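You operate a simulated robot arm through the tools that you are given. There is no shell and no other tool. Be economical: measure what you need, move in short steps, check, and stop when the job is done.

Carry out the task below with a simulated two-armed robot. There is one attempt and no reset: what you move stays moved.

## Task
Fetch the foam pad from the bench top before the keyboard and set it on the bench top beside the label printer. Turn the shock absorber lever of the leading scooter to 3. Stack the yellow block labelled "Yurabe" from the bench top before the label rolls on top of the yellow block marked "Kavrota". Take the steel bracket on the top of the kit cart and put it away in the inside of dark blue bin three. The order is free.

It is judged by the outcome, as a careful person would: the job done as asked, and still so three seconds after it is handed in. It fails if anything else is knocked over, pushed out of place, dropped, spilled or broken.

## Robot
Two 7-joint arms with four-finger grippers on one trunk, on a base that drives. Base frame: it is fixed to the floor where the robot stands at the start and does not move with it; the origin is under the middle of the robot, x ahead of it, y to its left, z up. Readings come in mm, degrees, newtons and seconds.
The left shoulder is at the start at [40, 181, 1154], the right one opposite. With the tool pointing down near the work surface each hand reaches from about 320 to 840 mm from the robot's upright axis, wherever it stands, measured 20 degrees to its own side. Places, roughly: bench top beside the label printer [700, 600, 1000]; foam pad (12x8x2 cm) [500, -100, 1000]; inside of dark blue bin three (16x23 cm) [-4700, 3900, 900]; shock absorber lever of the leading scooter [-1100, -300, 800]; steel bracket (4x6x4 cm) [-2600, 3900, 900]; yellow block [500, -1000, 1000]. Payload 3.67 kg a hand.
The tool frame of a hand sits at the grasp point between the pads (the TCP): z along the fingers, y along the line on which they close. The tips reach 28 mm beyond it. Largest opening 112 mm; the body of the gripper starts 73 mm behind the TCP.
Orientation is that of the tool frame in the base frame, as [roll, pitch, yaw] about the fixed x, y, z axes, in that order (R = Rz(yaw) Ry(pitch) Rx(roll)). With the fingers straight down and closing along the base's y, the tool's x points along the base's -x, its y along +y and its z along -z.

## Interface
- The arms move only by the tool arm_command. It takes "left_moves", "right_moves" or both (then of equal length, played together; a hand with none holds still); each is text: rows parted by semicolons, each of 6 numbers parted by spaces: the shift along the tool's x, y, z in mm, then the turn, a rotation vector about the tool's x, y, z in degrees. In form: tx ty tz ax ay az; .... A call has 1 to 8 rows; each row is the pose to reach, as a shift and turn from the pose commanded when the call began, along the tool's axes at that moment. "left_gripper" and "right_gripper" are, for a hand that has rows, the gripper command, from -1 (fully open) to 1 (shut), values between in proportion, set as the call begins (left out, the last holds). A row lasts 0.2 s, in which the tool goes at most 50 mm and 8.6 degrees; a call with a longer step from one row to the next is refused whole, and so is a gripper value outside its range. Where a pose cannot be reached the arm comes as near as it can. A force on the tool above 40 N (or 10 N above the force at the start of the call, whichever is more), or a blocked arm, ends the call early, and 0.2 s more pass. Each finger halts on what it meets, pressing with about 39 N; the grip force reading is that of the motor and also rises with nothing between the fingers. The clock runs only during rows and for 0.2 s after the last one: add rows that repeat a pose to give the fingers time. The reply holds the time, the measured pose of the TCP, the force on the tool along the base axes, the opening and the grip force, in the units named above and with some noise, with the torque about the TCP (base axes, N m) and any sound that the robot's microphone picked up.
- Cameras (640 x 400 px; columns grow to the right, rows downward): "scene" is now at [64.1, -74.1, 1388]; the picture's right is [-0.81, -0.58, 0.00], its down [-0.33, 0.46, -0.82] and it looks along [0.48, -0.67, -0.57] (base axes); focal length 214 px, centre (320, 200). "left" rides on the left gripper at [60, 18, -104] in its tool frame; the picture's right is [-0.29, 0.96, 0.00], its down [-0.80, -0.24, -0.55] and it looks along [-0.53, -0.16, 0.83] (tool axes); focal length 234 px, centre (320, 200). "right" rides on the right gripper at [60, -18, -104] in its tool frame; the picture's right is [0.29, 0.96, 0.00], its down [-0.80, 0.24, -0.55] and it looks along [-0.53, 0.16, 0.83] (tool axes); focal length 234 px, centre (320, 200).
- capture(camera): a new picture of that camera. No time passes.
- raise_lower(by): slides the trunk up (or, below 0, down) by that many mm; the arms and the scene camera ride with it, the base frame stays. It gives what a move gives, with no picture.
- roll_base(legs): drives the robot by 1 to 6 legs, each [ahead, left, turn to the left] in mm, mm and degrees, along the robot's own axes; the way and the turn of a leg run together, so that a leg with both is an arc; at most 1500 mm and 180 degrees a leg. The arms and the cameras ride along, it lands a little off, and it stops where it bumps. It gives what a move gives.
- pan_tilt(pan, tilt): turns the head with the scene camera to pan (to the left, within 86 degrees either way) and tilt (down, from -29 to 69), counted from straight ahead of the robot. It gives what a move gives.
- point_at(camera, pixels): for up to 12 pixels [column, row] of the newest picture of that camera ("zoom" is the newest enlarged one), the place [x, y, z] in the base frame of the surface seen there, good to about 3 mm, but the place of the scene camera against the robot may be out by one fixed shift of up to 12 mm in any direction. No time passes.
- close_up(camera, box): a new picture of the part [left, top, right, bottom] of that camera's present view, enlarged. No time passes.
- close_job(): hands the job in; it is judged then, once.

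Work in short steps. Measure before you move; look again where a grasp or a placing could have gone wrong, and mend it. You have 110 turns and 88 pictures in all, those below and enlarged ones among them. Open the grippers and draw the arms clear of the work before you hand the job in, unless the task says otherwise; then end with one line.

The tools are called after ">>>" as a command line: name --argument value ..., lists and objects as JSON in quotes. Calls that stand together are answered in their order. arm_command: Moves the arms, as the interface text tells. Its arguments: {"type":"object","properties":{"left_moves":{"type":"string"},"left_gripper":{"type":"number"},"right_moves":{"type":"string"},"right_gripper":{"type":"number"}},"required":[]} The other tools are called the same way: raise_lower (by) slides the trunk up or down; roll_base (legs) drives the base; pan_tilt (pan, tilt) turns the head that bears the scene camera; capture (camera) takes a picture; point_at (camera, pixels) gives the place of the surface under pixels of a picture; close_up (camera, box) takes an enlarged picture of a part of a camera's view; close_job () hands the job in.

At the start:

```text
time_s: 0.0
left_ee_pos: [502.7, -64.0, 1149.0]
left_tool_rot: [180.0, 0.1, -180.0]
left_force: [-0.6, 0.1, 0.0]
left_ft_torque: [-0.03, -0.02, 0.0]
left_gripper_width: 112.0
left_finger_force: 0.1
right_ee_pos: [374.7, -579.1, 1218.6]
right_tool_rot: [-180.0, 0.0, -180.0]
right_force: [-1.0, -0.4, -0.1]
right_ft_torque: [0.0, -0.02, -0.03]
right_gripper_width: 112.1
right_finger_force: 0.0
trunk travel left (down, up): [-275.0, 239.0]
robot x, y, heading: [0.8, -1.7, 0.0]
head pan, tilt: [-54.3, 34.9]
```

scene: 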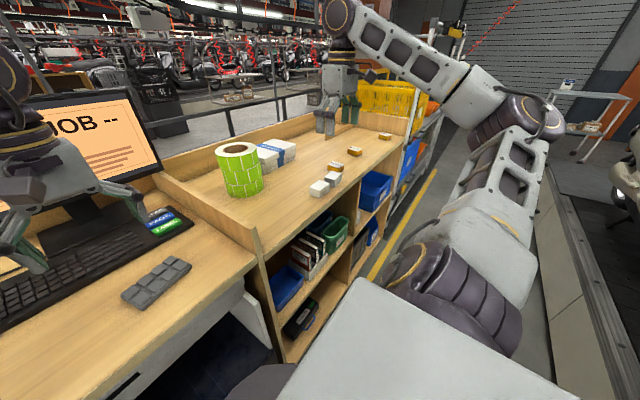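
right: 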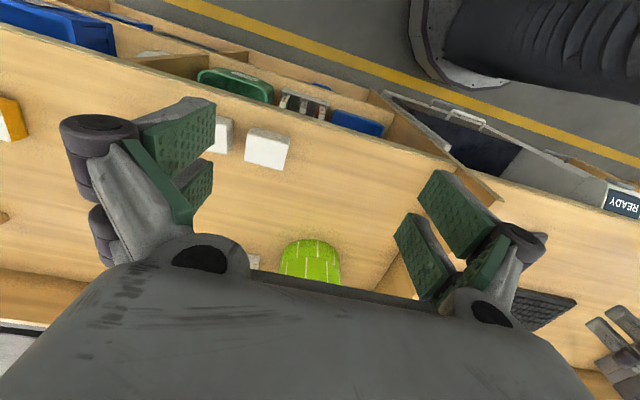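
left: 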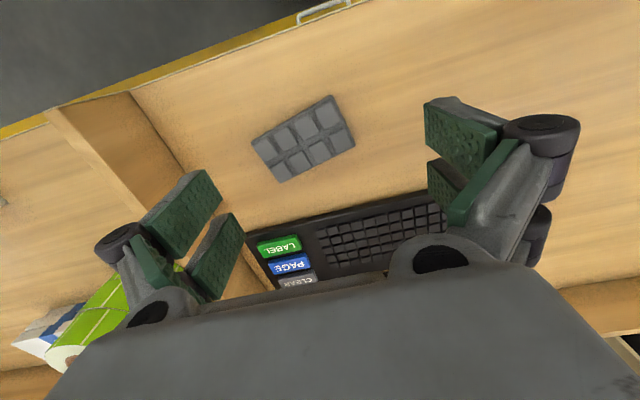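

The foam pad is at about (303,138) in the left picture. I measure its corners and the blocks.

>>> point_at --camera "left" --pixels '[[303, 138], [252, 147], [333, 97], [354, 145], [280, 181], [200, 100], [230, 150]]'

>>> close_up --camera "scene" --box '[220, 100, 420, 225]'

>>> pan_tilt --pan 35 --tilt 30

>>> capture --camera "scene"

```text
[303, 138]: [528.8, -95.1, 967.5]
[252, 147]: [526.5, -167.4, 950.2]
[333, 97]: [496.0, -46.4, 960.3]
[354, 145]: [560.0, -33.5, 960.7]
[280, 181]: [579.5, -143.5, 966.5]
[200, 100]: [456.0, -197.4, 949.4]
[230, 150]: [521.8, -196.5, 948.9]
```

```text
3.20 times, centred on (320, 162) of scene
```

zoom: 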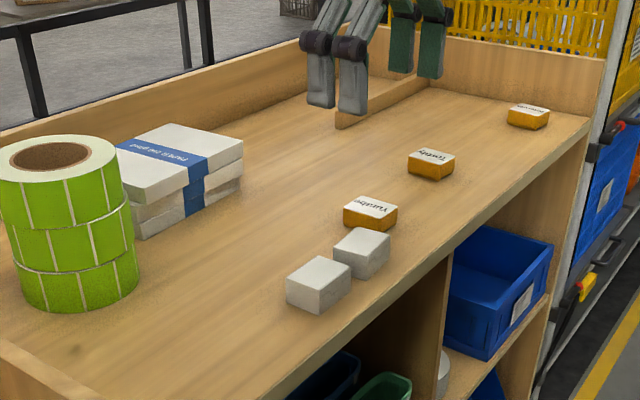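

```text
time_s: 1.6
left_ee_pos: [503.1, -64.7, 1147.9]
left_tool_rot: [-179.9, 0.0, -179.9]
left_force: [-0.8, -1.3, -0.4]
left_ft_torque: [-0.03, 0.0, 0.01]
left_gripper_width: 112.0
left_finger_force: 0.0
right_ee_pos: [373.2, -577.7, 1219.6]
right_tool_rot: [-179.9, 0.0, 180.0]
right_force: [0.7, -0.1, 0.3]
right_ft_torque: [0.03, 0.02, -0.03]
right_gripper_width: 111.9
right_finger_force: 0.2
trunk travel left (down, up): [-275.0, 239.0]
robot x, y, heading: [2.6, -3.1, -0.1]
head pan, tilt: [35.0, 30.0]
```

```text
83 pictures are left
```

scene: 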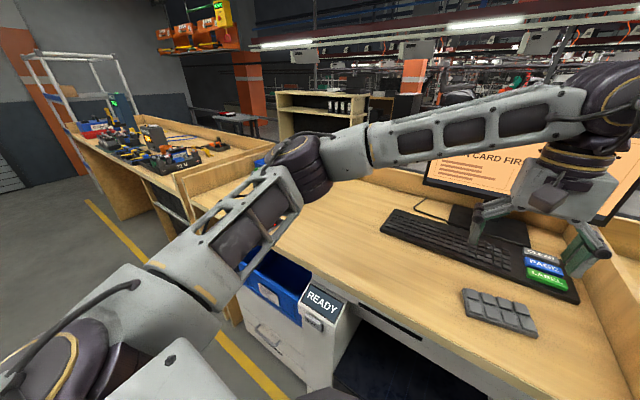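

I move the left arm aside later; first I find out what stands around the "READY" sign, likely the label printer, and read the monitor.

>>> close_up --camera "scene" --box '[160, 140, 400, 290]'

>>> point_at --camera "scene" --pixels '[[322, 302], [498, 312], [330, 230], [370, 200], [265, 275], [220, 190], [463, 297], [493, 291], [536, 322], [531, 337], [468, 310], [300, 250]]'

```text
2.67 times, centred on (280, 215) of scene
```

zoom: 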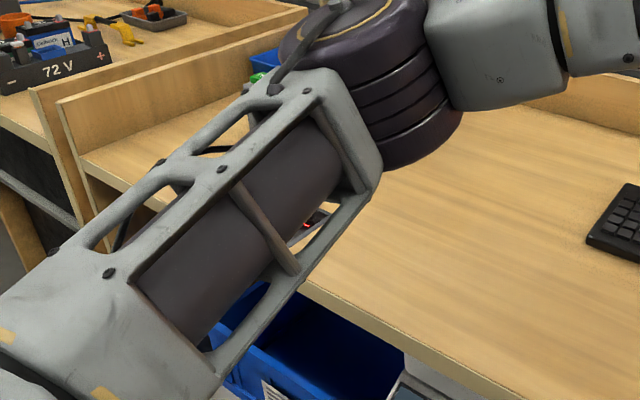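

```text
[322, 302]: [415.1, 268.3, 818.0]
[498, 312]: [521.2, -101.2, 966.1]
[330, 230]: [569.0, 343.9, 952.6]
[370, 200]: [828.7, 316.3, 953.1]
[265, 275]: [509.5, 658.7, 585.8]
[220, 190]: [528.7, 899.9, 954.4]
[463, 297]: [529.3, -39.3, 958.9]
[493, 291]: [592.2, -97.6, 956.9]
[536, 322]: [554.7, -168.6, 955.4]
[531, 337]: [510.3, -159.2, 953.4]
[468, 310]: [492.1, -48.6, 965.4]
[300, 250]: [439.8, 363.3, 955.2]
```

The pad centre is near (535,-97), its long axis about along (-0.26,0.96). I turn the left hand about 68° and go above it, then look again.

>>> arm_command --left_moves "-4 -4 0 0 0 8.5;-8 -8 0 0 0 17;-12 -12 0 0 0 25.5;-16 -16 0 0 0 34;-20 -20 0 0 0 42.5;-24 -24 0 0 0 51;-28 -28 0 0 0 59.5;-32 -32 0 0 0 68" --left_gripper -1

>>> capture --camera "left"

>>> capture --camera "scene"

```text
time_s: 3.4
left_ee_pos: [531.5, -96.4, 1147.7]
left_tool_rot: [-180.0, 0.0, 115.0]
left_force: [-0.2, 0.8, -0.7]
left_ft_torque: [-0.01, 0.0, 0.03]
left_gripper_width: 112.1
left_finger_force: 0.0
left hand out of reach, approached as far as the arm can: row 8
right_ee_pos: [373.5, -578.3, 1218.3]
right_tool_rot: [180.0, -0.2, -180.0]
right_force: [-0.2, -0.2, 1.0]
right_ft_torque: [0.0, -0.01, 0.02]
right_gripper_width: 111.9
right_finger_force: 0.0
trunk travel left (down, up): [-275.0, 239.0]
robot x, y, heading: [1.5, -0.5, -0.3]
head pan, tilt: [35.0, 30.0]
```

```text
81 pictures are left
```

left: 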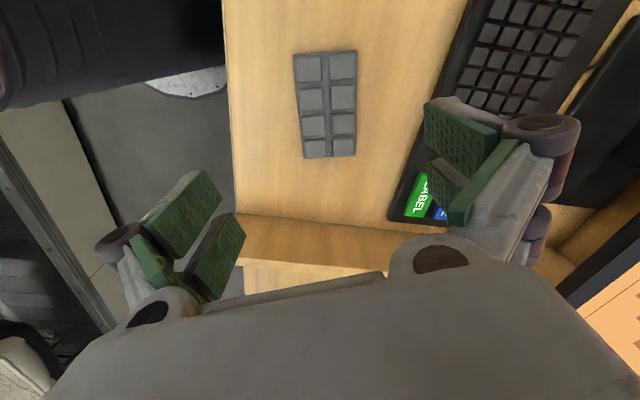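

```text
80 pictures are left
```

scene: 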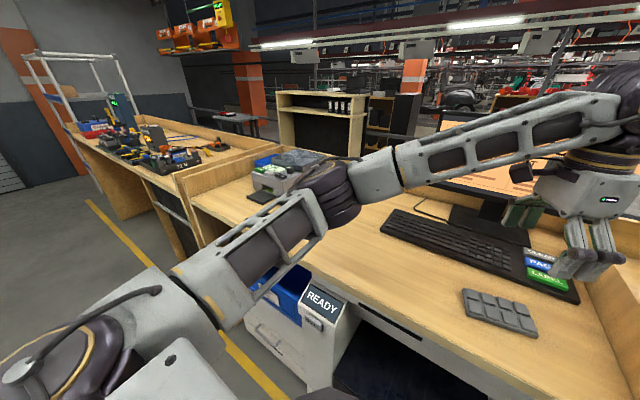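

The printer is at about (280,178) in the scene picture. I measure the pad and printer surroundings.

>>> point_at --camera "left" --pixels '[[294, 55], [355, 51], [356, 155], [304, 157], [325, 105], [325, 60], [330, 150], [270, 100]]'

>>> point_at --camera "scene" --pixels '[[265, 178], [255, 198], [300, 160], [295, 185], [345, 215], [330, 250], [235, 200], [280, 165]]'

>>> close_up --camera "scene" --box '[200, 130, 360, 230]'

```text
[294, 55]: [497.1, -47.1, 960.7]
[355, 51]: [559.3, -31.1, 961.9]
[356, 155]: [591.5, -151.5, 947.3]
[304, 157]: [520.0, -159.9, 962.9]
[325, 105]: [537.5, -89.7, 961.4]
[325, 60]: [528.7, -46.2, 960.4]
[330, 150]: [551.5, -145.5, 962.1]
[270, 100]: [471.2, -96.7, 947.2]
```

```text
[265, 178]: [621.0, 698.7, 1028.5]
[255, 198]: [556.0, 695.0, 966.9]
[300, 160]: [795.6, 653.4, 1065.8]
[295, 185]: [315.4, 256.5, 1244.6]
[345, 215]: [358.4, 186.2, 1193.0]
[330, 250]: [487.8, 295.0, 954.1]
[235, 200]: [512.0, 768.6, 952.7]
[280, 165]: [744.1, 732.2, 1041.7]
```

```text
4.00 times, centred on (280, 180) of scene
```

zoom: 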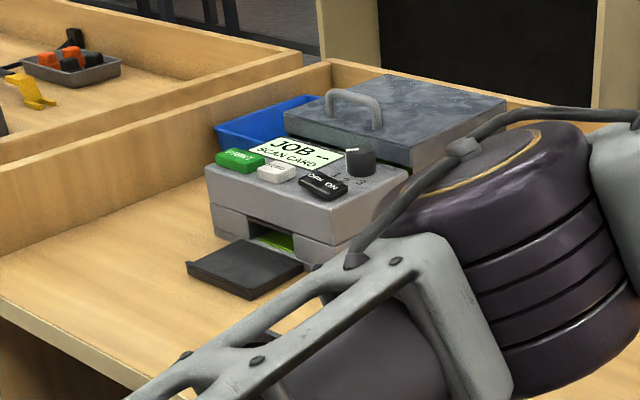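

The pad centre is (540,-96), and the hand is still 12° short in yaw at a joint limit. I turn the base 12.5° right, which brings the hand's yaw into line.

>>> roll_base --legs '[[0, 0, -12.5]]'

```text
time_s: 4.7
left_ee_pos: [496.5, -205.9, 1148.2]
left_tool_rot: [180.0, -0.1, 102.7]
left_force: [-0.2, 0.4, -0.1]
left_ft_torque: [-0.03, -0.02, 0.02]
left_gripper_width: 112.0
left_finger_force: 0.2
right_ee_pos: [240.5, -645.2, 1220.3]
right_tool_rot: [-180.0, 0.0, 167.6]
right_force: [-0.2, 0.0, -0.7]
right_ft_torque: [0.0, -0.03, 0.0]
right_gripper_width: 112.2
right_finger_force: 0.1
trunk travel left (down, up): [-275.0, 239.0]
robot x, y, heading: [-2.0, 0.5, -12.1]
head pan, tilt: [35.0, 30.0]
```

Now I shift the hand over the pad at about z=1060.

>>> arm_command --left_moves "24 17 10 0 0 0;49 33 30 0 0 0;73 50 50 0 0 0;98 67 70 0 0 0;98 67 88 0 0 0;98 67 88 0 0 0" --left_gripper -1

>>> capture --camera "left"

```text
time_s: 6.1
left_ee_pos: [521.8, -110.4, 1097.0]
left_tool_rot: [-179.8, -0.1, 104.2]
left_force: [0.0, -0.4, -0.1]
left_ft_torque: [-0.03, 0.0, 0.0]
left_gripper_width: 112.1
left_finger_force: 0.1
left hand out of reach, approached as far as the arm can: row 2, 3, 4, 5, 6
right_ee_pos: [241.8, -643.3, 1221.1]
right_tool_rot: [-180.0, 0.0, 167.5]
right_force: [0.6, 0.5, 0.6]
right_ft_torque: [-0.03, 0.01, 0.01]
right_gripper_width: 111.7
right_finger_force: 0.1
trunk travel left (down, up): [-275.0, 239.0]
robot x, y, heading: [3.5, 0.6, -12.7]
head pan, tilt: [35.0, 30.0]
```

```text
78 pictures are left
```

left: 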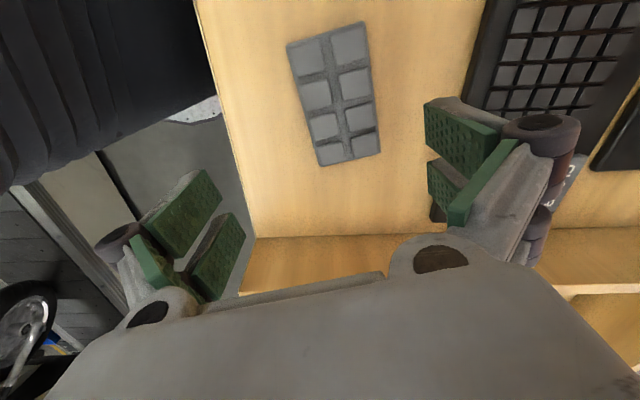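

The left arm is stretched here; I'll shift the base right so the pad lies on the left hand's own side. First I check the height of the divider board and lift the hand.

>>> point_at --camera "left" --pixels '[[320, 237], [350, 265], [590, 260], [600, 290], [300, 280]]'

>>> arm_command --left_moves "0 0 -20 0 0 0;0 0 -40 0 0 0;0 0 -40 0 0 0"

```text
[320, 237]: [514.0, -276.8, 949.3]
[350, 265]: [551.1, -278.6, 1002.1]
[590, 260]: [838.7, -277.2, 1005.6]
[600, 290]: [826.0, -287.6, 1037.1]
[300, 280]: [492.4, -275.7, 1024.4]
```

```text
time_s: 6.9
left_ee_pos: [512.3, -112.6, 1136.5]
left_tool_rot: [-180.0, -0.1, 103.0]
left_force: [0.4, 0.2, -0.4]
left_ft_torque: [0.02, -0.01, 0.0]
left_gripper_width: 111.9
left_finger_force: 0.1
left hand out of reach, approached as far as the arm can: row 1, 2, 3
right_ee_pos: [241.6, -645.4, 1218.8]
right_tool_rot: [180.0, -0.1, 167.6]
right_force: [-0.9, 0.1, 0.5]
right_ft_torque: [-0.01, 0.01, 0.01]
right_gripper_width: 111.9
right_finger_force: 0.0
trunk travel left (down, up): [-275.0, 239.0]
robot x, y, heading: [-0.9, -2.5, -12.4]
head pan, tilt: [35.0, 30.0]
```

Divider top is about z=1040 and the tips are at 1108, so clear. I drive sideways right.

>>> roll_base --legs '[[26, -165, 0]]'

```text
time_s: 8.4
left_ee_pos: [503.2, -279.9, 1137.6]
left_tool_rot: [179.9, 0.0, 103.0]
left_force: [-0.2, 0.0, 0.3]
left_ft_torque: [0.01, 0.0, -0.03]
left_gripper_width: 112.1
left_finger_force: 0.0
right_ee_pos: [231.6, -814.0, 1219.5]
right_tool_rot: [179.9, 0.0, 167.8]
right_force: [-0.1, 0.0, -0.2]
right_ft_torque: [-0.01, -0.01, 0.03]
right_gripper_width: 112.1
right_finger_force: 0.0
trunk travel left (down, up): [-275.0, 239.0]
robot x, y, heading: [-8.8, -171.9, -12.1]
head pan, tilt: [35.0, 30.0]
```

Shifting the hand by about (37,184) to the pad, still high.

>>> arm_command --left_moves "43 19 0 0 0 0;86 38 0 0 0 0;128 58 10 0 0 0;171 77 30 0 0 0;171 77 60 0 0 0;171 77 60 0 0 0"

>>> capture --camera "left"

```text
refused: row 4 steps farther than a row can; nothing moved
```

```text
77 pictures are left
```

left: 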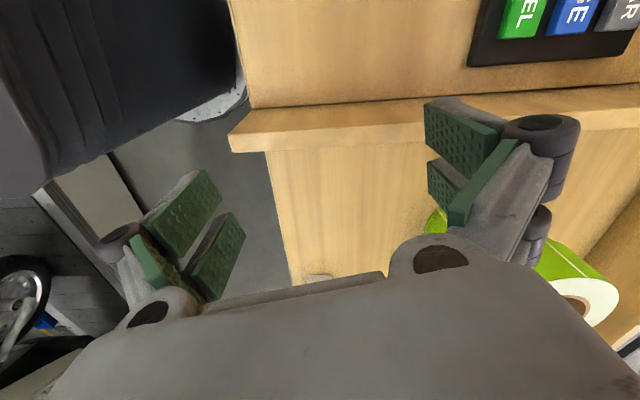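

A row was a bit too long; I resend with smaller steps.

>>> arm_command --left_moves "34 15 0 0 0 0;68 31 0 0 0 0;102 46 0 0 0 0;137 62 0 0 0 0;171 77 10 0 0 0;171 77 40 0 0 0;171 77 60 0 0 0;171 77 60 0 0 0"

>>> capture --camera "left"

```text
time_s: 10.2
left_ee_pos: [467.4, -121.5, 1092.1]
left_tool_rot: [180.0, 0.1, 103.6]
left_force: [-0.3, 0.1, 0.4]
left_ft_torque: [-0.03, -0.01, 0.02]
left_gripper_width: 112.0
left_finger_force: 0.0
left hand out of reach, approached as far as the arm can: row 1, 2, 3, 4, 5, 6, 7, 8
right_ee_pos: [230.6, -813.4, 1219.1]
right_tool_rot: [179.9, 0.0, 167.8]
right_force: [0.4, 0.0, -0.2]
right_ft_torque: [-0.06, 0.0, 0.01]
right_gripper_width: 112.1
right_finger_force: 0.0
trunk travel left (down, up): [-275.0, 239.0]
robot x, y, heading: [-8.5, -168.8, -12.1]
head pan, tilt: [35.0, 30.0]
```

```text
76 pictures are left
```

left: 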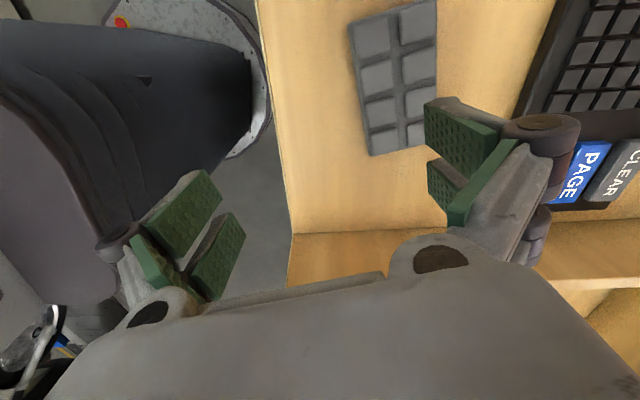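

The limit comes from the wrist yaw relative to the robot. I'll lift the hand, bring the base back to about (0,46) and turn it to heading -45°, which makes the yaw comfortable.

>>> arm_command --left_moves "0 0 -30 0 0 0;0 0 -60 0 0 0;0 0 -60 0 0 0"

>>> roll_base --legs '[[-37, 212, 0], [0, 0, -33]]'

```text
time_s: 11.0
left_ee_pos: [465.2, -124.4, 1148.7]
left_tool_rot: [180.0, 0.1, 103.2]
left_force: [0.7, 0.4, -0.8]
left_ft_torque: [0.01, 0.01, -0.02]
left_gripper_width: 112.1
left_finger_force: 0.0
right_ee_pos: [231.5, -813.6, 1220.0]
right_tool_rot: [-180.0, -0.1, 167.7]
right_force: [-1.2, 0.2, 0.1]
right_ft_torque: [0.01, 0.03, -0.03]
right_gripper_width: 112.1
right_finger_force: 0.1
trunk travel left (down, up): [-275.0, 239.0]
robot x, y, heading: [-10.1, -168.2, -12.4]
head pan, tilt: [35.0, 30.0]
```

```text
time_s: 14.4
left_ee_pos: [419.7, -177.8, 1148.0]
left_tool_rot: [179.8, 0.1, 70.0]
left_force: [-0.6, -1.0, 0.1]
left_ft_torque: [0.03, 0.02, -0.02]
left_gripper_width: 112.1
left_finger_force: 0.1
right_ee_pos: [-152.9, -626.6, 1219.1]
right_tool_rot: [-180.0, 0.0, 134.5]
right_force: [1.3, -0.4, 0.0]
right_ft_torque: [0.01, 0.01, 0.0]
right_gripper_width: 112.2
right_finger_force: 0.0
trunk travel left (down, up): [-275.0, 239.0]
robot x, y, heading: [-1.7, 46.9, -45.4]
head pan, tilt: [35.0, 30.0]
```

Now turn yaw back by 32.5° and shift over the pad, descending to z≈1070.

>>> arm_command --left_moves "24 17 0 0 0 -6.5;48 34 0 0 0 -13;71 51 0 0 0 -19.5;95 68 0 0 0 -26;118 85 0 0 0 -32.5;118 85 39 0 0 -32.5;118 85 78 0 0 -32.5;118 85 78 0 0 -32.5"

>>> capture --camera "left"

```text
time_s: 16.2
left_ee_pos: [540.6, -99.1, 1072.4]
left_tool_rot: [180.0, 0.2, 102.4]
left_force: [0.0, 0.2, 1.2]
left_ft_torque: [-0.01, -0.02, 0.0]
left_gripper_width: 111.8
left_finger_force: 0.1
right_ee_pos: [-153.8, -625.8, 1219.0]
right_tool_rot: [179.9, -0.1, 134.5]
right_force: [-0.7, 0.0, -0.2]
right_ft_torque: [0.03, 0.01, 0.01]
right_gripper_width: 111.8
right_finger_force: 0.0
trunk travel left (down, up): [-275.0, 239.0]
robot x, y, heading: [-3.4, 47.2, -45.5]
head pan, tilt: [35.0, 30.0]
```

```text
75 pictures are left
```

left: 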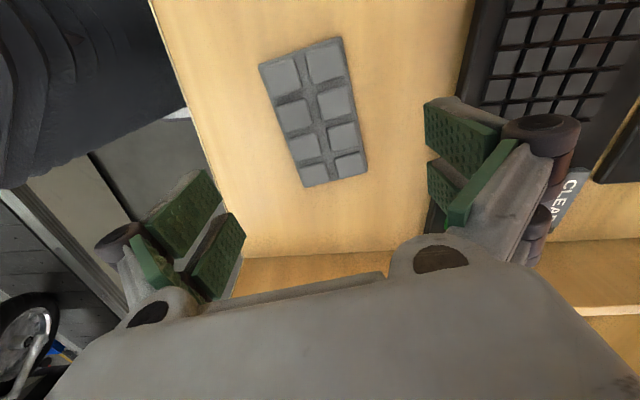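

Measure the pad's corners from here.

>>> point_at --camera "left" --pixels '[[261, 66], [339, 40], [365, 170], [305, 184], [315, 115], [300, 52], [335, 176], [283, 125], [352, 105]]'

```text
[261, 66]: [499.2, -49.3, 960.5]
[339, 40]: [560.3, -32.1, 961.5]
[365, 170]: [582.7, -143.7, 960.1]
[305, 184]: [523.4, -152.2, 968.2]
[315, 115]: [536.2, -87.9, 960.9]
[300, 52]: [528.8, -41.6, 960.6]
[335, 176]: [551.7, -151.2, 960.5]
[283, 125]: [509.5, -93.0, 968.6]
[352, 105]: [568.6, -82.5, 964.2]
```

The pad is aligned with the hand, centre (540,-94). Descend to TCP z≈979 and close.

>>> arm_command --left_moves "5 1 40 0 0 0;5 1 75 0 0 0;5 1 93 0 0 0;5 1 93 0 0 0"

>>> arm_command --left_moves "0 0 0 0 0 0;0 0 0 0 0 0;0 0 0 0 0 0;0 0 0 0 0 0" --left_gripper 1

>>> capture --camera "left"

```text
time_s: 17.2
left_ee_pos: [539.7, -92.0, 978.2]
left_tool_rot: [179.9, 0.2, 102.5]
left_force: [0.5, -0.4, -0.2]
left_ft_torque: [-0.02, -0.03, 0.01]
left_gripper_width: 112.1
left_finger_force: 0.2
right_ee_pos: [-153.1, -626.2, 1220.1]
right_tool_rot: [-180.0, 0.1, 134.4]
right_force: [0.2, -0.6, -0.3]
right_ft_torque: [0.04, -0.01, 0.03]
right_gripper_width: 112.2
right_finger_force: 0.0
trunk travel left (down, up): [-275.0, 239.0]
robot x, y, heading: [-3.5, 46.6, -45.7]
head pan, tilt: [35.0, 30.0]
```

```text
time_s: 18.2
left_ee_pos: [540.5, -92.3, 977.4]
left_tool_rot: [180.0, 0.1, 102.5]
left_force: [0.4, 0.3, 0.5]
left_ft_torque: [-0.03, 0.03, -0.01]
left_gripper_width: 69.0
left_finger_force: 39.0
right_ee_pos: [-152.7, -627.2, 1219.2]
right_tool_rot: [-180.0, 0.0, 134.4]
right_force: [0.2, 0.2, -0.9]
right_ft_torque: [0.0, 0.04, 0.0]
right_gripper_width: 112.1
right_finger_force: 0.0
trunk travel left (down, up): [-275.0, 239.0]
robot x, y, heading: [-4.6, 47.3, -45.7]
head pan, tilt: [35.0, 30.0]
```

```text
74 pictures are left
```

left: 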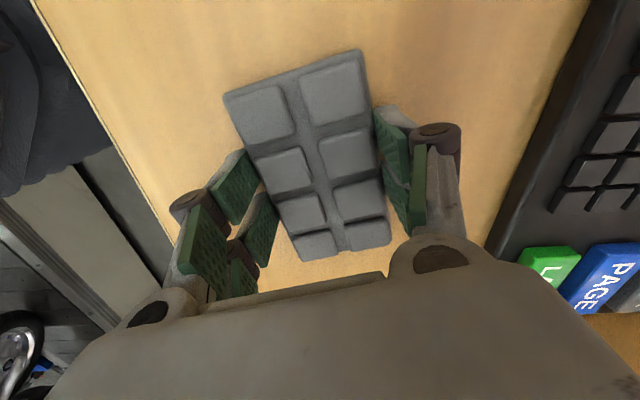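

Grip holds (69 mm, 39 N). Lift 120 mm, then drive 600 mm to world-left along the bench.

>>> arm_command --left_moves "0 0 -40 0 0 0;0 0 -80 0 0 0;0 0 -120 0 0 0;0 0 -120 0 0 0"

>>> roll_base --legs '[[-429, 419, 0]]'

>>> pan_tilt --pan 62 --tilt 35

>>> capture --camera "scene"

>>> capture --camera "left"

```text
time_s: 19.2
left_ee_pos: [540.6, -90.2, 1095.3]
left_tool_rot: [180.0, 0.1, 102.5]
left_force: [0.1, -0.4, -0.5]
left_ft_torque: [-0.01, -0.01, -0.01]
left_gripper_width: 68.6
left_finger_force: 39.3
right_ee_pos: [-152.5, -626.4, 1218.8]
right_tool_rot: [-180.0, 0.0, 134.4]
right_force: [1.0, -0.5, 0.4]
right_ft_torque: [-0.04, 0.02, 0.0]
right_gripper_width: 111.8
right_finger_force: 0.0
trunk travel left (down, up): [-275.0, 239.0]
robot x, y, heading: [0.6, 45.4, -45.5]
head pan, tilt: [35.0, 30.0]
```

```text
time_s: 22.6
left_ee_pos: [529.7, 515.3, 1095.8]
left_tool_rot: [179.9, 0.1, 102.9]
left_force: [-1.1, 0.1, -1.0]
left_ft_torque: [0.0, 0.0, 0.0]
left_gripper_width: 68.5
left_finger_force: 39.6
right_ee_pos: [-162.2, -25.9, 1219.7]
right_tool_rot: [180.0, 0.0, 134.9]
right_force: [0.5, 0.1, -0.5]
right_ft_torque: [0.0, 0.02, 0.0]
right_gripper_width: 112.2
right_finger_force: 0.0
trunk travel left (down, up): [-275.0, 239.0]
robot x, y, heading: [-16.8, 644.8, -45.6]
head pan, tilt: [35.0, 30.0]
```

```text
time_s: 23.5
left_ee_pos: [529.2, 514.4, 1096.8]
left_tool_rot: [-180.0, 0.1, 102.8]
left_force: [0.3, -0.5, -0.6]
left_ft_torque: [0.02, 0.01, 0.01]
left_gripper_width: 68.6
left_finger_force: 38.6
right_ee_pos: [-161.5, -24.3, 1219.8]
right_tool_rot: [-180.0, 0.0, 134.7]
right_force: [0.0, 0.5, 0.4]
right_ft_torque: [0.02, -0.01, 0.0]
right_gripper_width: 112.1
right_finger_force: 0.0
trunk travel left (down, up): [-275.0, 239.0]
robot x, y, heading: [-13.0, 647.6, -45.4]
head pan, tilt: [62.0, 35.0]
```

```text
73 pictures are left
```

scene: 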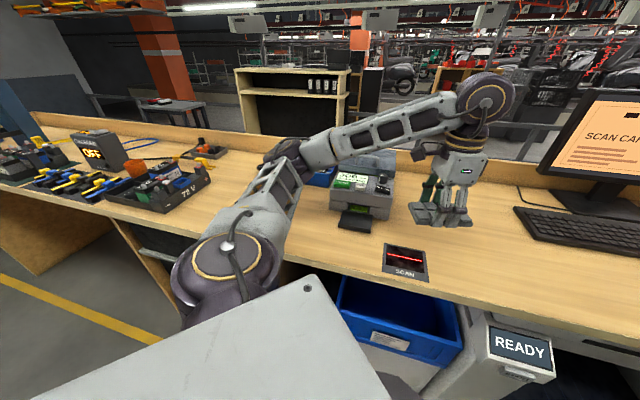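

```text
72 pictures are left
```

left: 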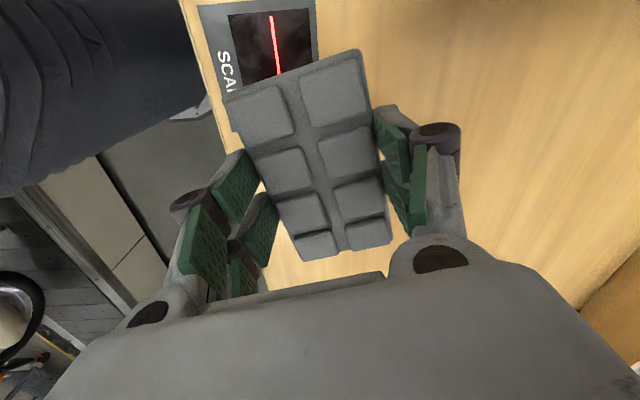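

There is a SCAN plate at (405,262). I measure the printer's near side, the plate and the free spot.

>>> point_at --camera "scene" --pixels '[[388, 215], [391, 200], [372, 205], [355, 222], [340, 222], [395, 165], [386, 245], [424, 250], [427, 280], [385, 275], [410, 190], [405, 225]]'

>>> close_up --camera "scene" --box '[300, 140, 492, 290]'

```text
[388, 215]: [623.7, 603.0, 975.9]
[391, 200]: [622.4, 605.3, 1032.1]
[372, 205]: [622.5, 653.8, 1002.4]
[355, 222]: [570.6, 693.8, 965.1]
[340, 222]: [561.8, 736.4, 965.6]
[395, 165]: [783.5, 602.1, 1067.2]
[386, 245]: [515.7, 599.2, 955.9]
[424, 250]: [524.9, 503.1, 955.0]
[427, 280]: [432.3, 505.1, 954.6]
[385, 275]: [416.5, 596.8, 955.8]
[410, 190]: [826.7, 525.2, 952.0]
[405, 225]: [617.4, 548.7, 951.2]
```

```text
2.67 times, centred on (396, 215) of scene
```

zoom: 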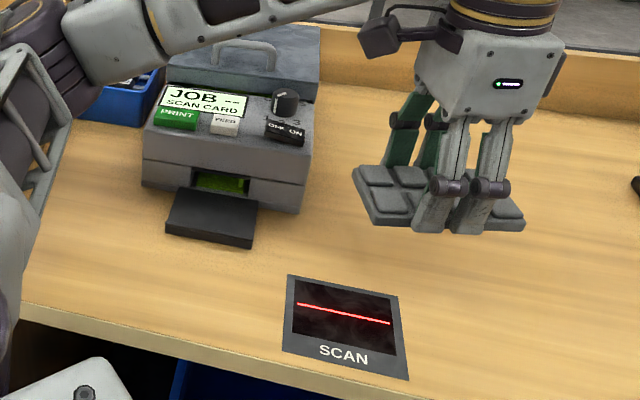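

Printer's right side is y≈603 and the scan plate ends at x≈525. I take the pad to (680,505) and lower to just above contact.

>>> arm_command --left_moves "-11 36 0 0 0 0;-22 73 0 0 0 0;-33 109 0 0 0 0;-43 145 0 0 0 0;-43 145 0 0 0 0"

>>> capture --camera "scene"

```text
time_s: 24.7
left_ee_pos: [609.8, 506.7, 1096.5]
left_tool_rot: [179.9, 0.1, 103.1]
left_force: [-0.8, -0.4, -0.9]
left_ft_torque: [0.03, -0.02, 0.03]
left_gripper_width: 68.6
left_finger_force: 38.9
left hand out of reach, approached as far as the arm can: row 3, 4, 5
right_ee_pos: [-161.3, -25.2, 1220.0]
right_tool_rot: [180.0, 0.0, 134.8]
right_force: [0.2, 0.2, -0.3]
right_ft_torque: [0.01, 0.01, -0.02]
right_gripper_width: 112.1
right_finger_force: 0.1
trunk travel left (down, up): [-275.0, 239.0]
robot x, y, heading: [-15.1, 646.4, -45.3]
head pan, tilt: [62.0, 35.0]
```

```text
70 pictures are left
```

scene: 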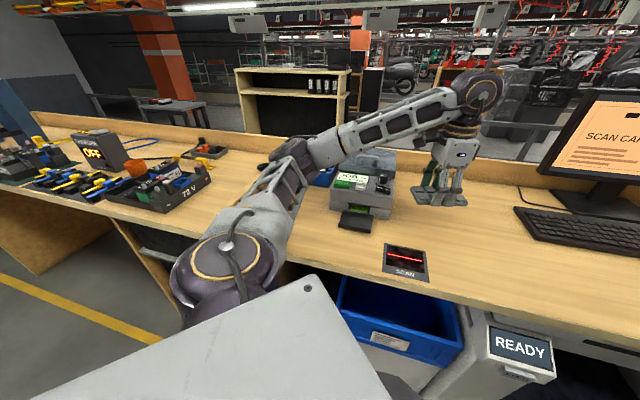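

Arm stops at x=610; I roll the base 72 mm toward the bench, carrying the hand to x≈682.

>>> roll_base --legs '[[51, 51, 0]]'

```text
time_s: 25.7
left_ee_pos: [683.3, 506.7, 1094.8]
left_tool_rot: [-180.0, 0.1, 103.1]
left_force: [0.0, -0.1, -0.2]
left_ft_torque: [0.01, 0.02, 0.0]
left_gripper_width: 68.6
left_finger_force: 39.2
right_ee_pos: [-88.1, -26.4, 1218.6]
right_tool_rot: [180.0, 0.0, 134.8]
right_force: [0.3, 0.3, -0.9]
right_ft_torque: [-0.03, 0.04, 0.01]
right_gripper_width: 112.1
right_finger_force: 0.0
trunk travel left (down, up): [-275.0, 239.0]
robot x, y, heading: [57.2, 650.4, -45.5]
head pan, tilt: [62.0, 35.0]
```

Lower partly and read the pose.

>>> arm_command --left_moves "0 0 30 0 0 0;0 0 60 0 0 0;0 0 90 0 0 0;0 0 90 0 0 0"

>>> capture --camera "left"

```text
time_s: 26.7
left_ee_pos: [682.2, 507.5, 1027.7]
left_tool_rot: [-180.0, 0.1, 103.7]
left_force: [1.1, 0.0, 0.2]
left_ft_torque: [0.02, -0.01, 0.03]
left_gripper_width: 68.5
left_finger_force: 39.1
left hand out of reach, approached as far as the arm can: row 3, 4
right_ee_pos: [-89.5, -25.9, 1218.8]
right_tool_rot: [-179.9, 0.0, 134.9]
right_force: [-0.2, -0.5, -0.5]
right_ft_torque: [0.02, 0.01, -0.01]
right_gripper_width: 112.1
right_finger_force: 0.0
trunk travel left (down, up): [-275.0, 239.0]
robot x, y, heading: [55.9, 645.7, -45.2]
head pan, tilt: [62.0, 35.0]
```

```text
69 pictures are left
```

left: 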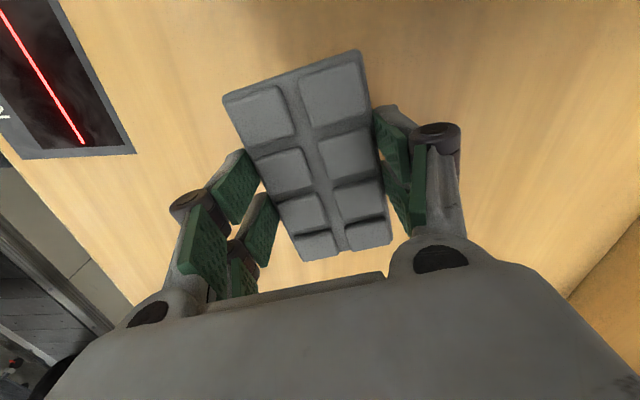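

Straight-down reach ended at z=1028, so I lower the trunk by 47 mm instead.

>>> raise_lower --by -47

>>> capture --camera "scene"

```text
time_s: 27.6
left_ee_pos: [681.8, 508.3, 981.1]
left_tool_rot: [179.9, 0.1, 103.6]
left_force: [0.0, -0.3, 0.2]
left_ft_torque: [-0.01, 0.0, 0.06]
left_gripper_width: 68.5
left_finger_force: 38.8
right_ee_pos: [-89.0, -24.7, 1172.5]
right_tool_rot: [179.9, 0.0, 134.8]
right_force: [0.2, -0.4, -0.2]
right_ft_torque: [0.0, -0.02, -0.04]
right_gripper_width: 111.8
right_finger_force: 0.0
trunk travel left (down, up): [-228.0, 286.0]
robot x, y, heading: [55.1, 646.3, -45.1]
head pan, tilt: [62.0, 35.0]
```

```text
68 pictures are left
```

scene: 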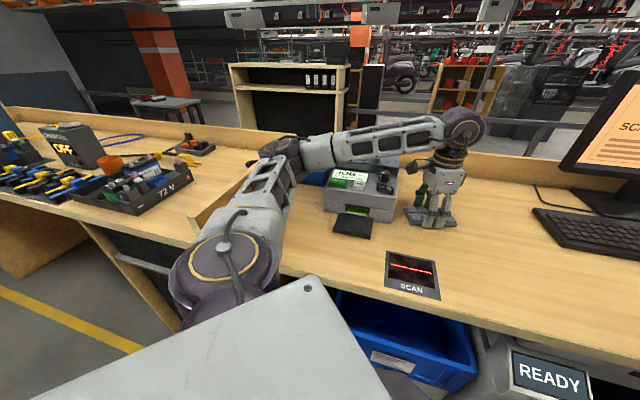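

About 3 mm above the bench. Lower 3 mm more, open, and lift.

>>> raise_lower --by -3

>>> arm_command --left_moves "0 0 0 0 0 0;0 0 0 0 0 0;0 0 0 0 0 0" --left_gripper -1

>>> raise_lower --by 150

>>> capture --camera "left"

```text
time_s: 28.1
left_ee_pos: [682.2, 508.4, 978.2]
left_tool_rot: [-180.0, 0.2, 103.7]
left_force: [-0.3, 0.7, 2.3]
left_ft_torque: [0.02, 0.03, 0.01]
left_gripper_width: 68.4
left_finger_force: 39.4
right_ee_pos: [-89.9, -25.1, 1169.7]
right_tool_rot: [180.0, 0.0, 134.8]
right_force: [-0.2, -0.1, -0.4]
right_ft_torque: [0.0, -0.01, 0.01]
right_gripper_width: 112.0
right_finger_force: 0.0
trunk travel left (down, up): [-225.0, 289.0]
robot x, y, heading: [53.9, 646.7, -45.3]
head pan, tilt: [62.0, 35.0]
```

```text
time_s: 28.9
left_ee_pos: [683.2, 508.2, 978.4]
left_tool_rot: [179.9, 0.1, 103.7]
left_force: [-0.1, -0.6, 0.4]
left_ft_torque: [0.0, 0.03, -0.01]
left_gripper_width: 111.9
left_finger_force: 0.0
right_ee_pos: [-88.5, -24.3, 1170.0]
right_tool_rot: [179.9, 0.1, 134.7]
right_force: [0.2, -0.9, 0.1]
right_ft_torque: [0.01, -0.03, 0.02]
right_gripper_width: 112.0
right_finger_force: 0.2
trunk travel left (down, up): [-225.0, 289.0]
robot x, y, heading: [58.4, 646.7, -45.1]
head pan, tilt: [62.0, 35.0]
```

```text
time_s: 30.7
left_ee_pos: [681.6, 508.1, 1125.6]
left_tool_rot: [-179.9, 0.1, 103.8]
left_force: [0.5, -0.7, 0.2]
left_ft_torque: [0.01, -0.05, 0.03]
left_gripper_width: 112.1
left_finger_force: 0.0
right_ee_pos: [-88.9, -25.3, 1319.1]
right_tool_rot: [180.0, 0.1, 134.8]
right_force: [0.3, -0.8, 0.2]
right_ft_torque: [0.0, 0.0, 0.0]
right_gripper_width: 112.1
right_finger_force: 0.0
trunk travel left (down, up): [-375.0, 139.0]
robot x, y, heading: [58.1, 649.4, -45.2]
head pan, tilt: [62.0, 35.0]
```

```text
67 pictures are left
```

left: 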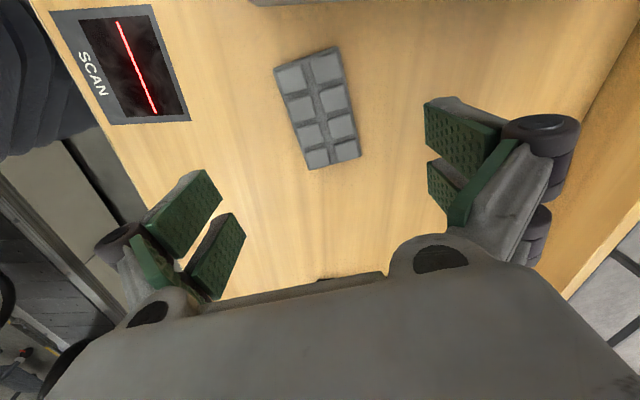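

The pad lies beside the printer at roughly (682,508). Now I back away from the bench, turn to heading 0 and look toward the blocks and right-hand surroundings.

>>> roll_base --legs '[[-317, -319, 0], [0, 0, 45]]'

>>> pan_tilt --pan -80 --tilt 25

>>> capture --camera "scene"

>>> pan_tilt --pan -30 --tilt 25

>>> capture --camera "scene"

```text
time_s: 33.3
left_ee_pos: [262.8, 511.2, 1127.2]
left_tool_rot: [-179.8, 0.1, 103.9]
left_force: [0.7, 0.4, -0.8]
left_ft_torque: [-0.01, 0.02, -0.01]
left_gripper_width: 112.1
left_finger_force: 0.1
right_ee_pos: [-507.3, -23.4, 1318.9]
right_tool_rot: [-179.9, 0.0, 134.9]
right_force: [-0.8, -0.6, 0.6]
right_ft_torque: [-0.02, -0.03, 0.01]
right_gripper_width: 112.1
right_finger_force: 0.1
trunk travel left (down, up): [-375.0, 139.0]
robot x, y, heading: [-364.0, 649.9, -45.1]
head pan, tilt: [62.0, 35.0]
stopped in leg 1: the robot was blocked; the commanded pose is now the measured one
```

```text
time_s: 35.6
left_ee_pos: [263.1, 511.9, 1126.5]
left_tool_rot: [180.0, 0.1, 103.8]
left_force: [0.3, -0.3, 0.1]
left_ft_torque: [-0.03, 0.01, 0.0]
left_gripper_width: 111.8
left_finger_force: 0.0
right_ee_pos: [-508.3, -24.5, 1318.6]
right_tool_rot: [179.9, 0.0, 135.0]
right_force: [0.2, -0.3, -0.3]
right_ft_torque: [-0.04, -0.01, -0.02]
right_gripper_width: 112.0
right_finger_force: 0.2
trunk travel left (down, up): [-375.0, 139.0]
robot x, y, heading: [-362.1, 649.0, -45.0]
head pan, tilt: [-80.0, 25.0]
```

```text
66 pictures are left
```

scene: 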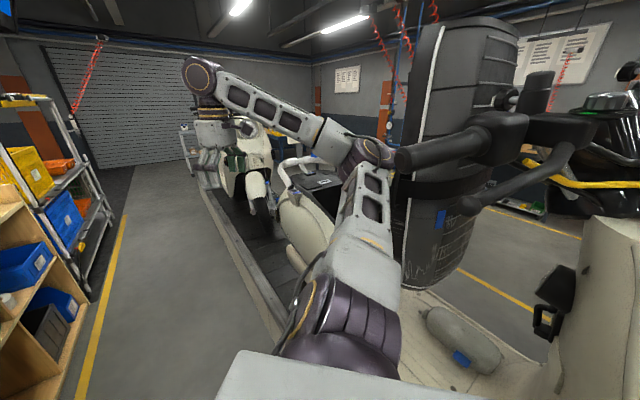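

```text
time_s: 36.8
left_ee_pos: [261.8, 511.9, 1126.2]
left_tool_rot: [180.0, 0.1, 103.9]
left_force: [0.9, 0.3, -0.2]
left_ft_torque: [0.01, -0.02, -0.01]
left_gripper_width: 112.2
left_finger_force: 0.0
right_ee_pos: [-507.3, -25.1, 1318.3]
right_tool_rot: [180.0, 0.0, 135.0]
right_force: [-0.8, -0.5, -0.1]
right_ft_torque: [0.04, 0.01, 0.0]
right_gripper_width: 111.8
right_finger_force: 0.0
trunk travel left (down, up): [-375.0, 139.0]
robot x, y, heading: [-363.4, 648.8, -45.1]
head pan, tilt: [-30.0, 25.0]
```

```text
65 pictures are left
```

scene: 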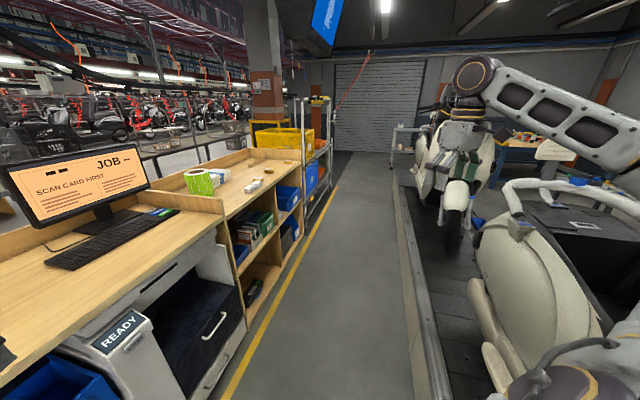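

The base bumped on something behind (the scooter line), so I return toward the bench. First I fold the left hand in.

>>> roll_base --legs '[[212, 212, 0]]'

>>> arm_command --left_moves "17 -33 0 0 0 -6;35 -66 0 0 0 -12;52 -99 0 0 0 -18;70 -132 0 0 0 -25;87 -165 0 0 0 -31;87 -165 0 0 0 -31"

>>> pan_tilt --pan -86 --tilt 35

>>> capture --camera "scene"

```text
time_s: 38.8
left_ee_pos: [558.6, 513.4, 1125.6]
left_tool_rot: [-180.0, 0.3, 103.9]
left_force: [-0.4, -0.5, -0.5]
left_ft_torque: [0.01, -0.04, 0.02]
left_gripper_width: 111.8
left_finger_force: 0.0
right_ee_pos: [-212.0, -21.3, 1318.8]
right_tool_rot: [180.0, 0.1, 135.0]
right_force: [0.7, -0.7, -0.4]
right_ft_torque: [0.02, -0.03, -0.01]
right_gripper_width: 112.1
right_finger_force: 0.0
trunk travel left (down, up): [-375.0, 139.0]
robot x, y, heading: [-64.4, 648.3, -45.0]
head pan, tilt: [-30.0, 25.0]
```

```text
time_s: 40.2
left_ee_pos: [378.0, 557.5, 1127.0]
left_tool_rot: [-179.9, 0.1, 134.9]
left_force: [-0.1, 0.4, 0.7]
left_ft_torque: [0.01, -0.03, 0.02]
left_gripper_width: 112.2
left_finger_force: 0.1
right_ee_pos: [-210.1, -21.0, 1318.2]
right_tool_rot: [-179.9, 0.0, 135.0]
right_force: [0.2, -0.3, 0.2]
right_ft_torque: [0.01, 0.0, -0.02]
right_gripper_width: 111.8
right_finger_force: 0.0
trunk travel left (down, up): [-375.0, 139.0]
robot x, y, heading: [-69.9, 650.6, -45.3]
head pan, tilt: [-30.0, 25.0]
```

```text
time_s: 41.5
left_ee_pos: [376.7, 556.8, 1125.7]
left_tool_rot: [-179.9, 0.1, 134.9]
left_force: [-0.6, 0.9, -0.4]
left_ft_torque: [-0.02, 0.0, -0.01]
left_gripper_width: 112.0
left_finger_force: 0.0
right_ee_pos: [-210.3, -22.0, 1319.2]
right_tool_rot: [-179.9, 0.0, 135.0]
right_force: [0.2, 0.0, 0.4]
right_ft_torque: [-0.01, 0.01, 0.0]
right_gripper_width: 112.0
right_finger_force: 0.1
trunk travel left (down, up): [-375.0, 139.0]
robot x, y, heading: [-64.3, 649.0, -45.2]
head pan, tilt: [-85.9, 35.0]
```

```text
64 pictures are left
```

scene: 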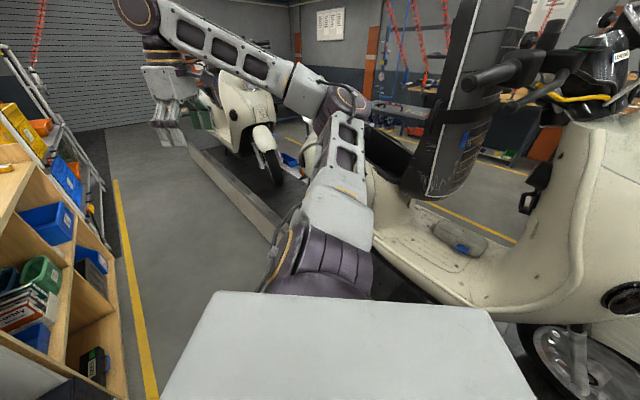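

I check the clearances to the scooter row before driving along the aisle.

>>> point_at --camera "scene" --pixels '[[410, 190], [470, 20], [365, 120], [352, 98], [240, 190], [265, 225], [265, 150], [380, 150], [470, 80], [575, 200], [400, 260], [590, 330]]'

```text
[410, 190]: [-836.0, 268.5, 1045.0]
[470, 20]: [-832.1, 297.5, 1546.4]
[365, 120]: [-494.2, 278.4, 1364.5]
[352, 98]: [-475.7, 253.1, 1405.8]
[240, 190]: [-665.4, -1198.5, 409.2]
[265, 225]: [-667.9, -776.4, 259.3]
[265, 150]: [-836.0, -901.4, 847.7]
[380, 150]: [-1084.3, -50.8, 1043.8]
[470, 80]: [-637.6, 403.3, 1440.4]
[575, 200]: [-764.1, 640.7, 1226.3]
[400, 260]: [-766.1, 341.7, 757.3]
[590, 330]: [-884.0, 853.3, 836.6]
```

Elbow x≈-490 versus nearest scooter parts x≤-637: clear. Drive 1050 mm along -y.

>>> roll_base --legs '[[744, -740, 0], [0, 0, 45]]'

>>> pan_tilt --pan -35 --tilt 40

>>> capture --camera "scene"

>>> capture --camera "right"

```text
time_s: 49.1
left_ee_pos: [306.7, -147.9, 1125.2]
left_tool_rot: [-179.8, 0.1, -179.4]
left_force: [-0.4, 0.0, 0.2]
left_ft_torque: [0.01, 0.03, 0.03]
left_gripper_width: 111.6
left_finger_force: 0.1
right_ee_pos: [311.9, -973.4, 1318.8]
right_tool_rot: [180.0, 0.2, -179.2]
right_force: [0.8, -0.3, 0.5]
right_ft_torque: [0.02, 0.01, -0.06]
right_gripper_width: 112.0
right_finger_force: 0.1
trunk travel left (down, up): [-375.0, 139.0]
robot x, y, heading: [-74.7, -399.7, 0.8]
head pan, tilt: [-85.9, 35.0]
```

```text
time_s: 50.3
left_ee_pos: [307.3, -147.3, 1125.9]
left_tool_rot: [-179.8, 0.1, -179.4]
left_force: [0.4, -0.1, -0.3]
left_ft_torque: [0.01, 0.01, 0.03]
left_gripper_width: 112.1
left_finger_force: 0.1
right_ee_pos: [311.9, -974.4, 1318.9]
right_tool_rot: [180.0, 0.0, -179.2]
right_force: [-0.5, -0.5, -0.5]
right_ft_torque: [-0.04, 0.02, 0.02]
right_gripper_width: 111.8
right_finger_force: 0.1
trunk travel left (down, up): [-375.0, 139.0]
robot x, y, heading: [-68.0, -398.0, 0.6]
head pan, tilt: [-35.0, 40.0]
```

```text
63 pictures are left
```

scene: 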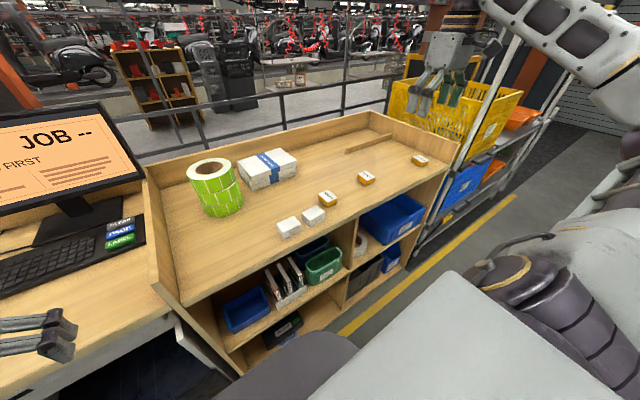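

```text
62 pictures are left
```

right: 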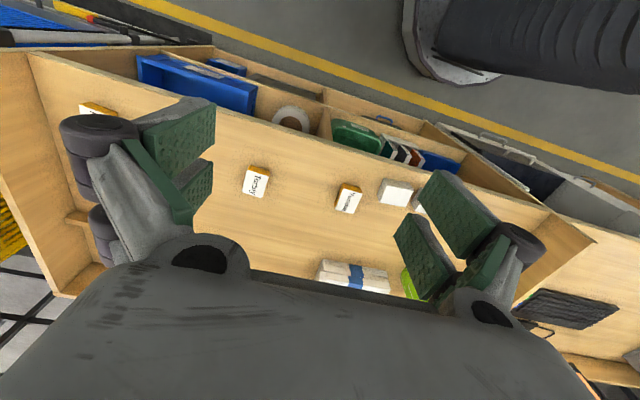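

Good view. I zoom on the blocks to read the labels.

>>> close_up --camera "scene" --box '[270, 150, 366, 240]'

>>> close_up --camera "scene" --box '[340, 130, 452, 200]'

>>> point_at --camera "right" --pixels '[[256, 181], [348, 199], [396, 192], [95, 106], [220, 250], [300, 240]]'

```text
4.44 times, centred on (318, 195) of scene
```

zoom: 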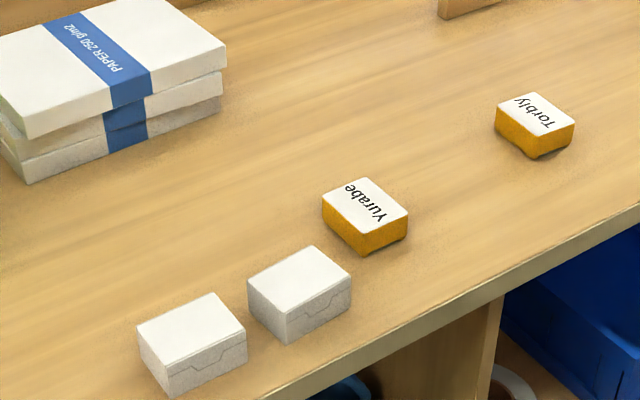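

```text
5.71 times, centred on (396, 165) of scene
```

zoom: 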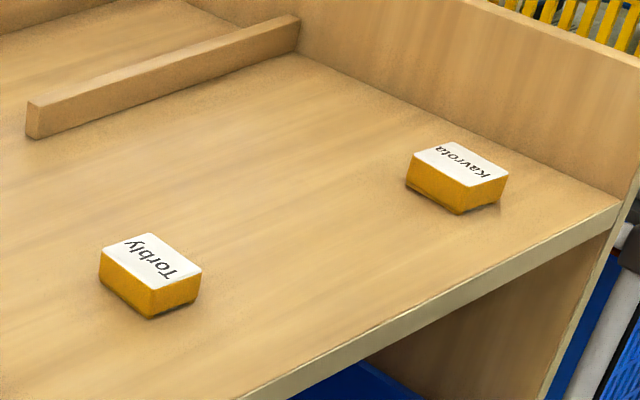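

```text
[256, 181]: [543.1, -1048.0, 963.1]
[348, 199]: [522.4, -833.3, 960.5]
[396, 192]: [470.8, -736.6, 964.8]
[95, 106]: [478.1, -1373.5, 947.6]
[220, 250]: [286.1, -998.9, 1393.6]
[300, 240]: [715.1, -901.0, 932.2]
```

Yurabe is at about (522,-833); Kavrota is the far one near the end board at (~480,-1375). I drive 200 mm right and bring the right hand over Yurabe.

>>> roll_base --legs '[[0, -200, -0.6]]'

>>> arm_command --right_moves "-26 42 0 0 0 0;-52 84 0 0 0 0;-78 127 0 0 0 0;-104 169 0 0 0 0;-130 212 0 0 0 0;-156 254 0 0 0 0;-182 297 0 0 0 0;-208 340 0 0 0 0" --right_gripper -1

>>> arm_command --right_moves "0 0 48 0 0 0;0 0 96 0 0 0;0 0 144 0 0 0;0 0 192 0 0 0;0 0 218 0 0 0;0 0 218 0 0 0"

>>> capture --camera "right"

```text
time_s: 52.0
left_ee_pos: [310.3, -348.9, 1125.5]
left_tool_rot: [-179.9, 0.1, -179.8]
left_force: [-0.4, 0.0, 0.3]
left_ft_torque: [0.0, 0.01, 0.01]
left_gripper_width: 111.9
left_finger_force: 0.0
right_ee_pos: [308.8, -1174.2, 1320.3]
right_tool_rot: [180.0, 0.0, -179.7]
right_force: [-1.0, 0.5, -0.2]
right_ft_torque: [-0.04, 0.02, 0.02]
right_gripper_width: 111.9
right_finger_force: 0.1
trunk travel left (down, up): [-375.0, 139.0]
robot x, y, heading: [-67.2, -600.3, 0.4]
head pan, tilt: [-35.0, 40.0]
```

```text
refused: row 3 steps farther than a row can; nothing moved
```

```text
time_s: 53.4
left_ee_pos: [311.0, -350.8, 1126.9]
left_tool_rot: [-179.9, 0.1, -179.8]
left_force: [-0.4, -0.3, 0.4]
left_ft_torque: [0.0, -0.03, 0.03]
left_gripper_width: 112.2
left_finger_force: 0.0
right_ee_pos: [309.6, -1174.9, 1102.9]
right_tool_rot: [-179.9, 0.0, -179.6]
right_force: [-0.7, 0.6, -0.6]
right_ft_torque: [0.0, 0.03, -0.02]
right_gripper_width: 112.1
right_finger_force: 0.1
trunk travel left (down, up): [-375.0, 139.0]
robot x, y, heading: [-67.0, -600.8, 0.2]
head pan, tilt: [-35.0, 40.0]
```

```text
59 pictures are left
```

right: 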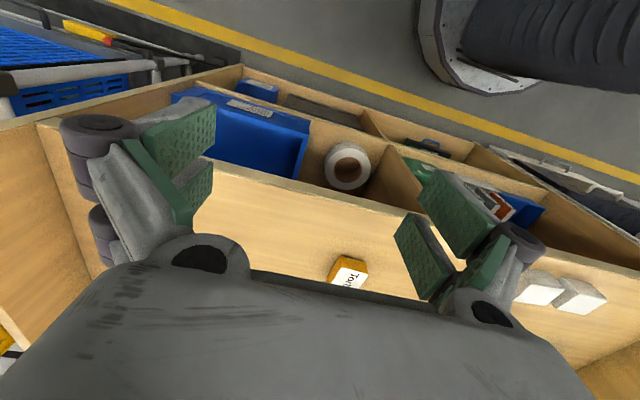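

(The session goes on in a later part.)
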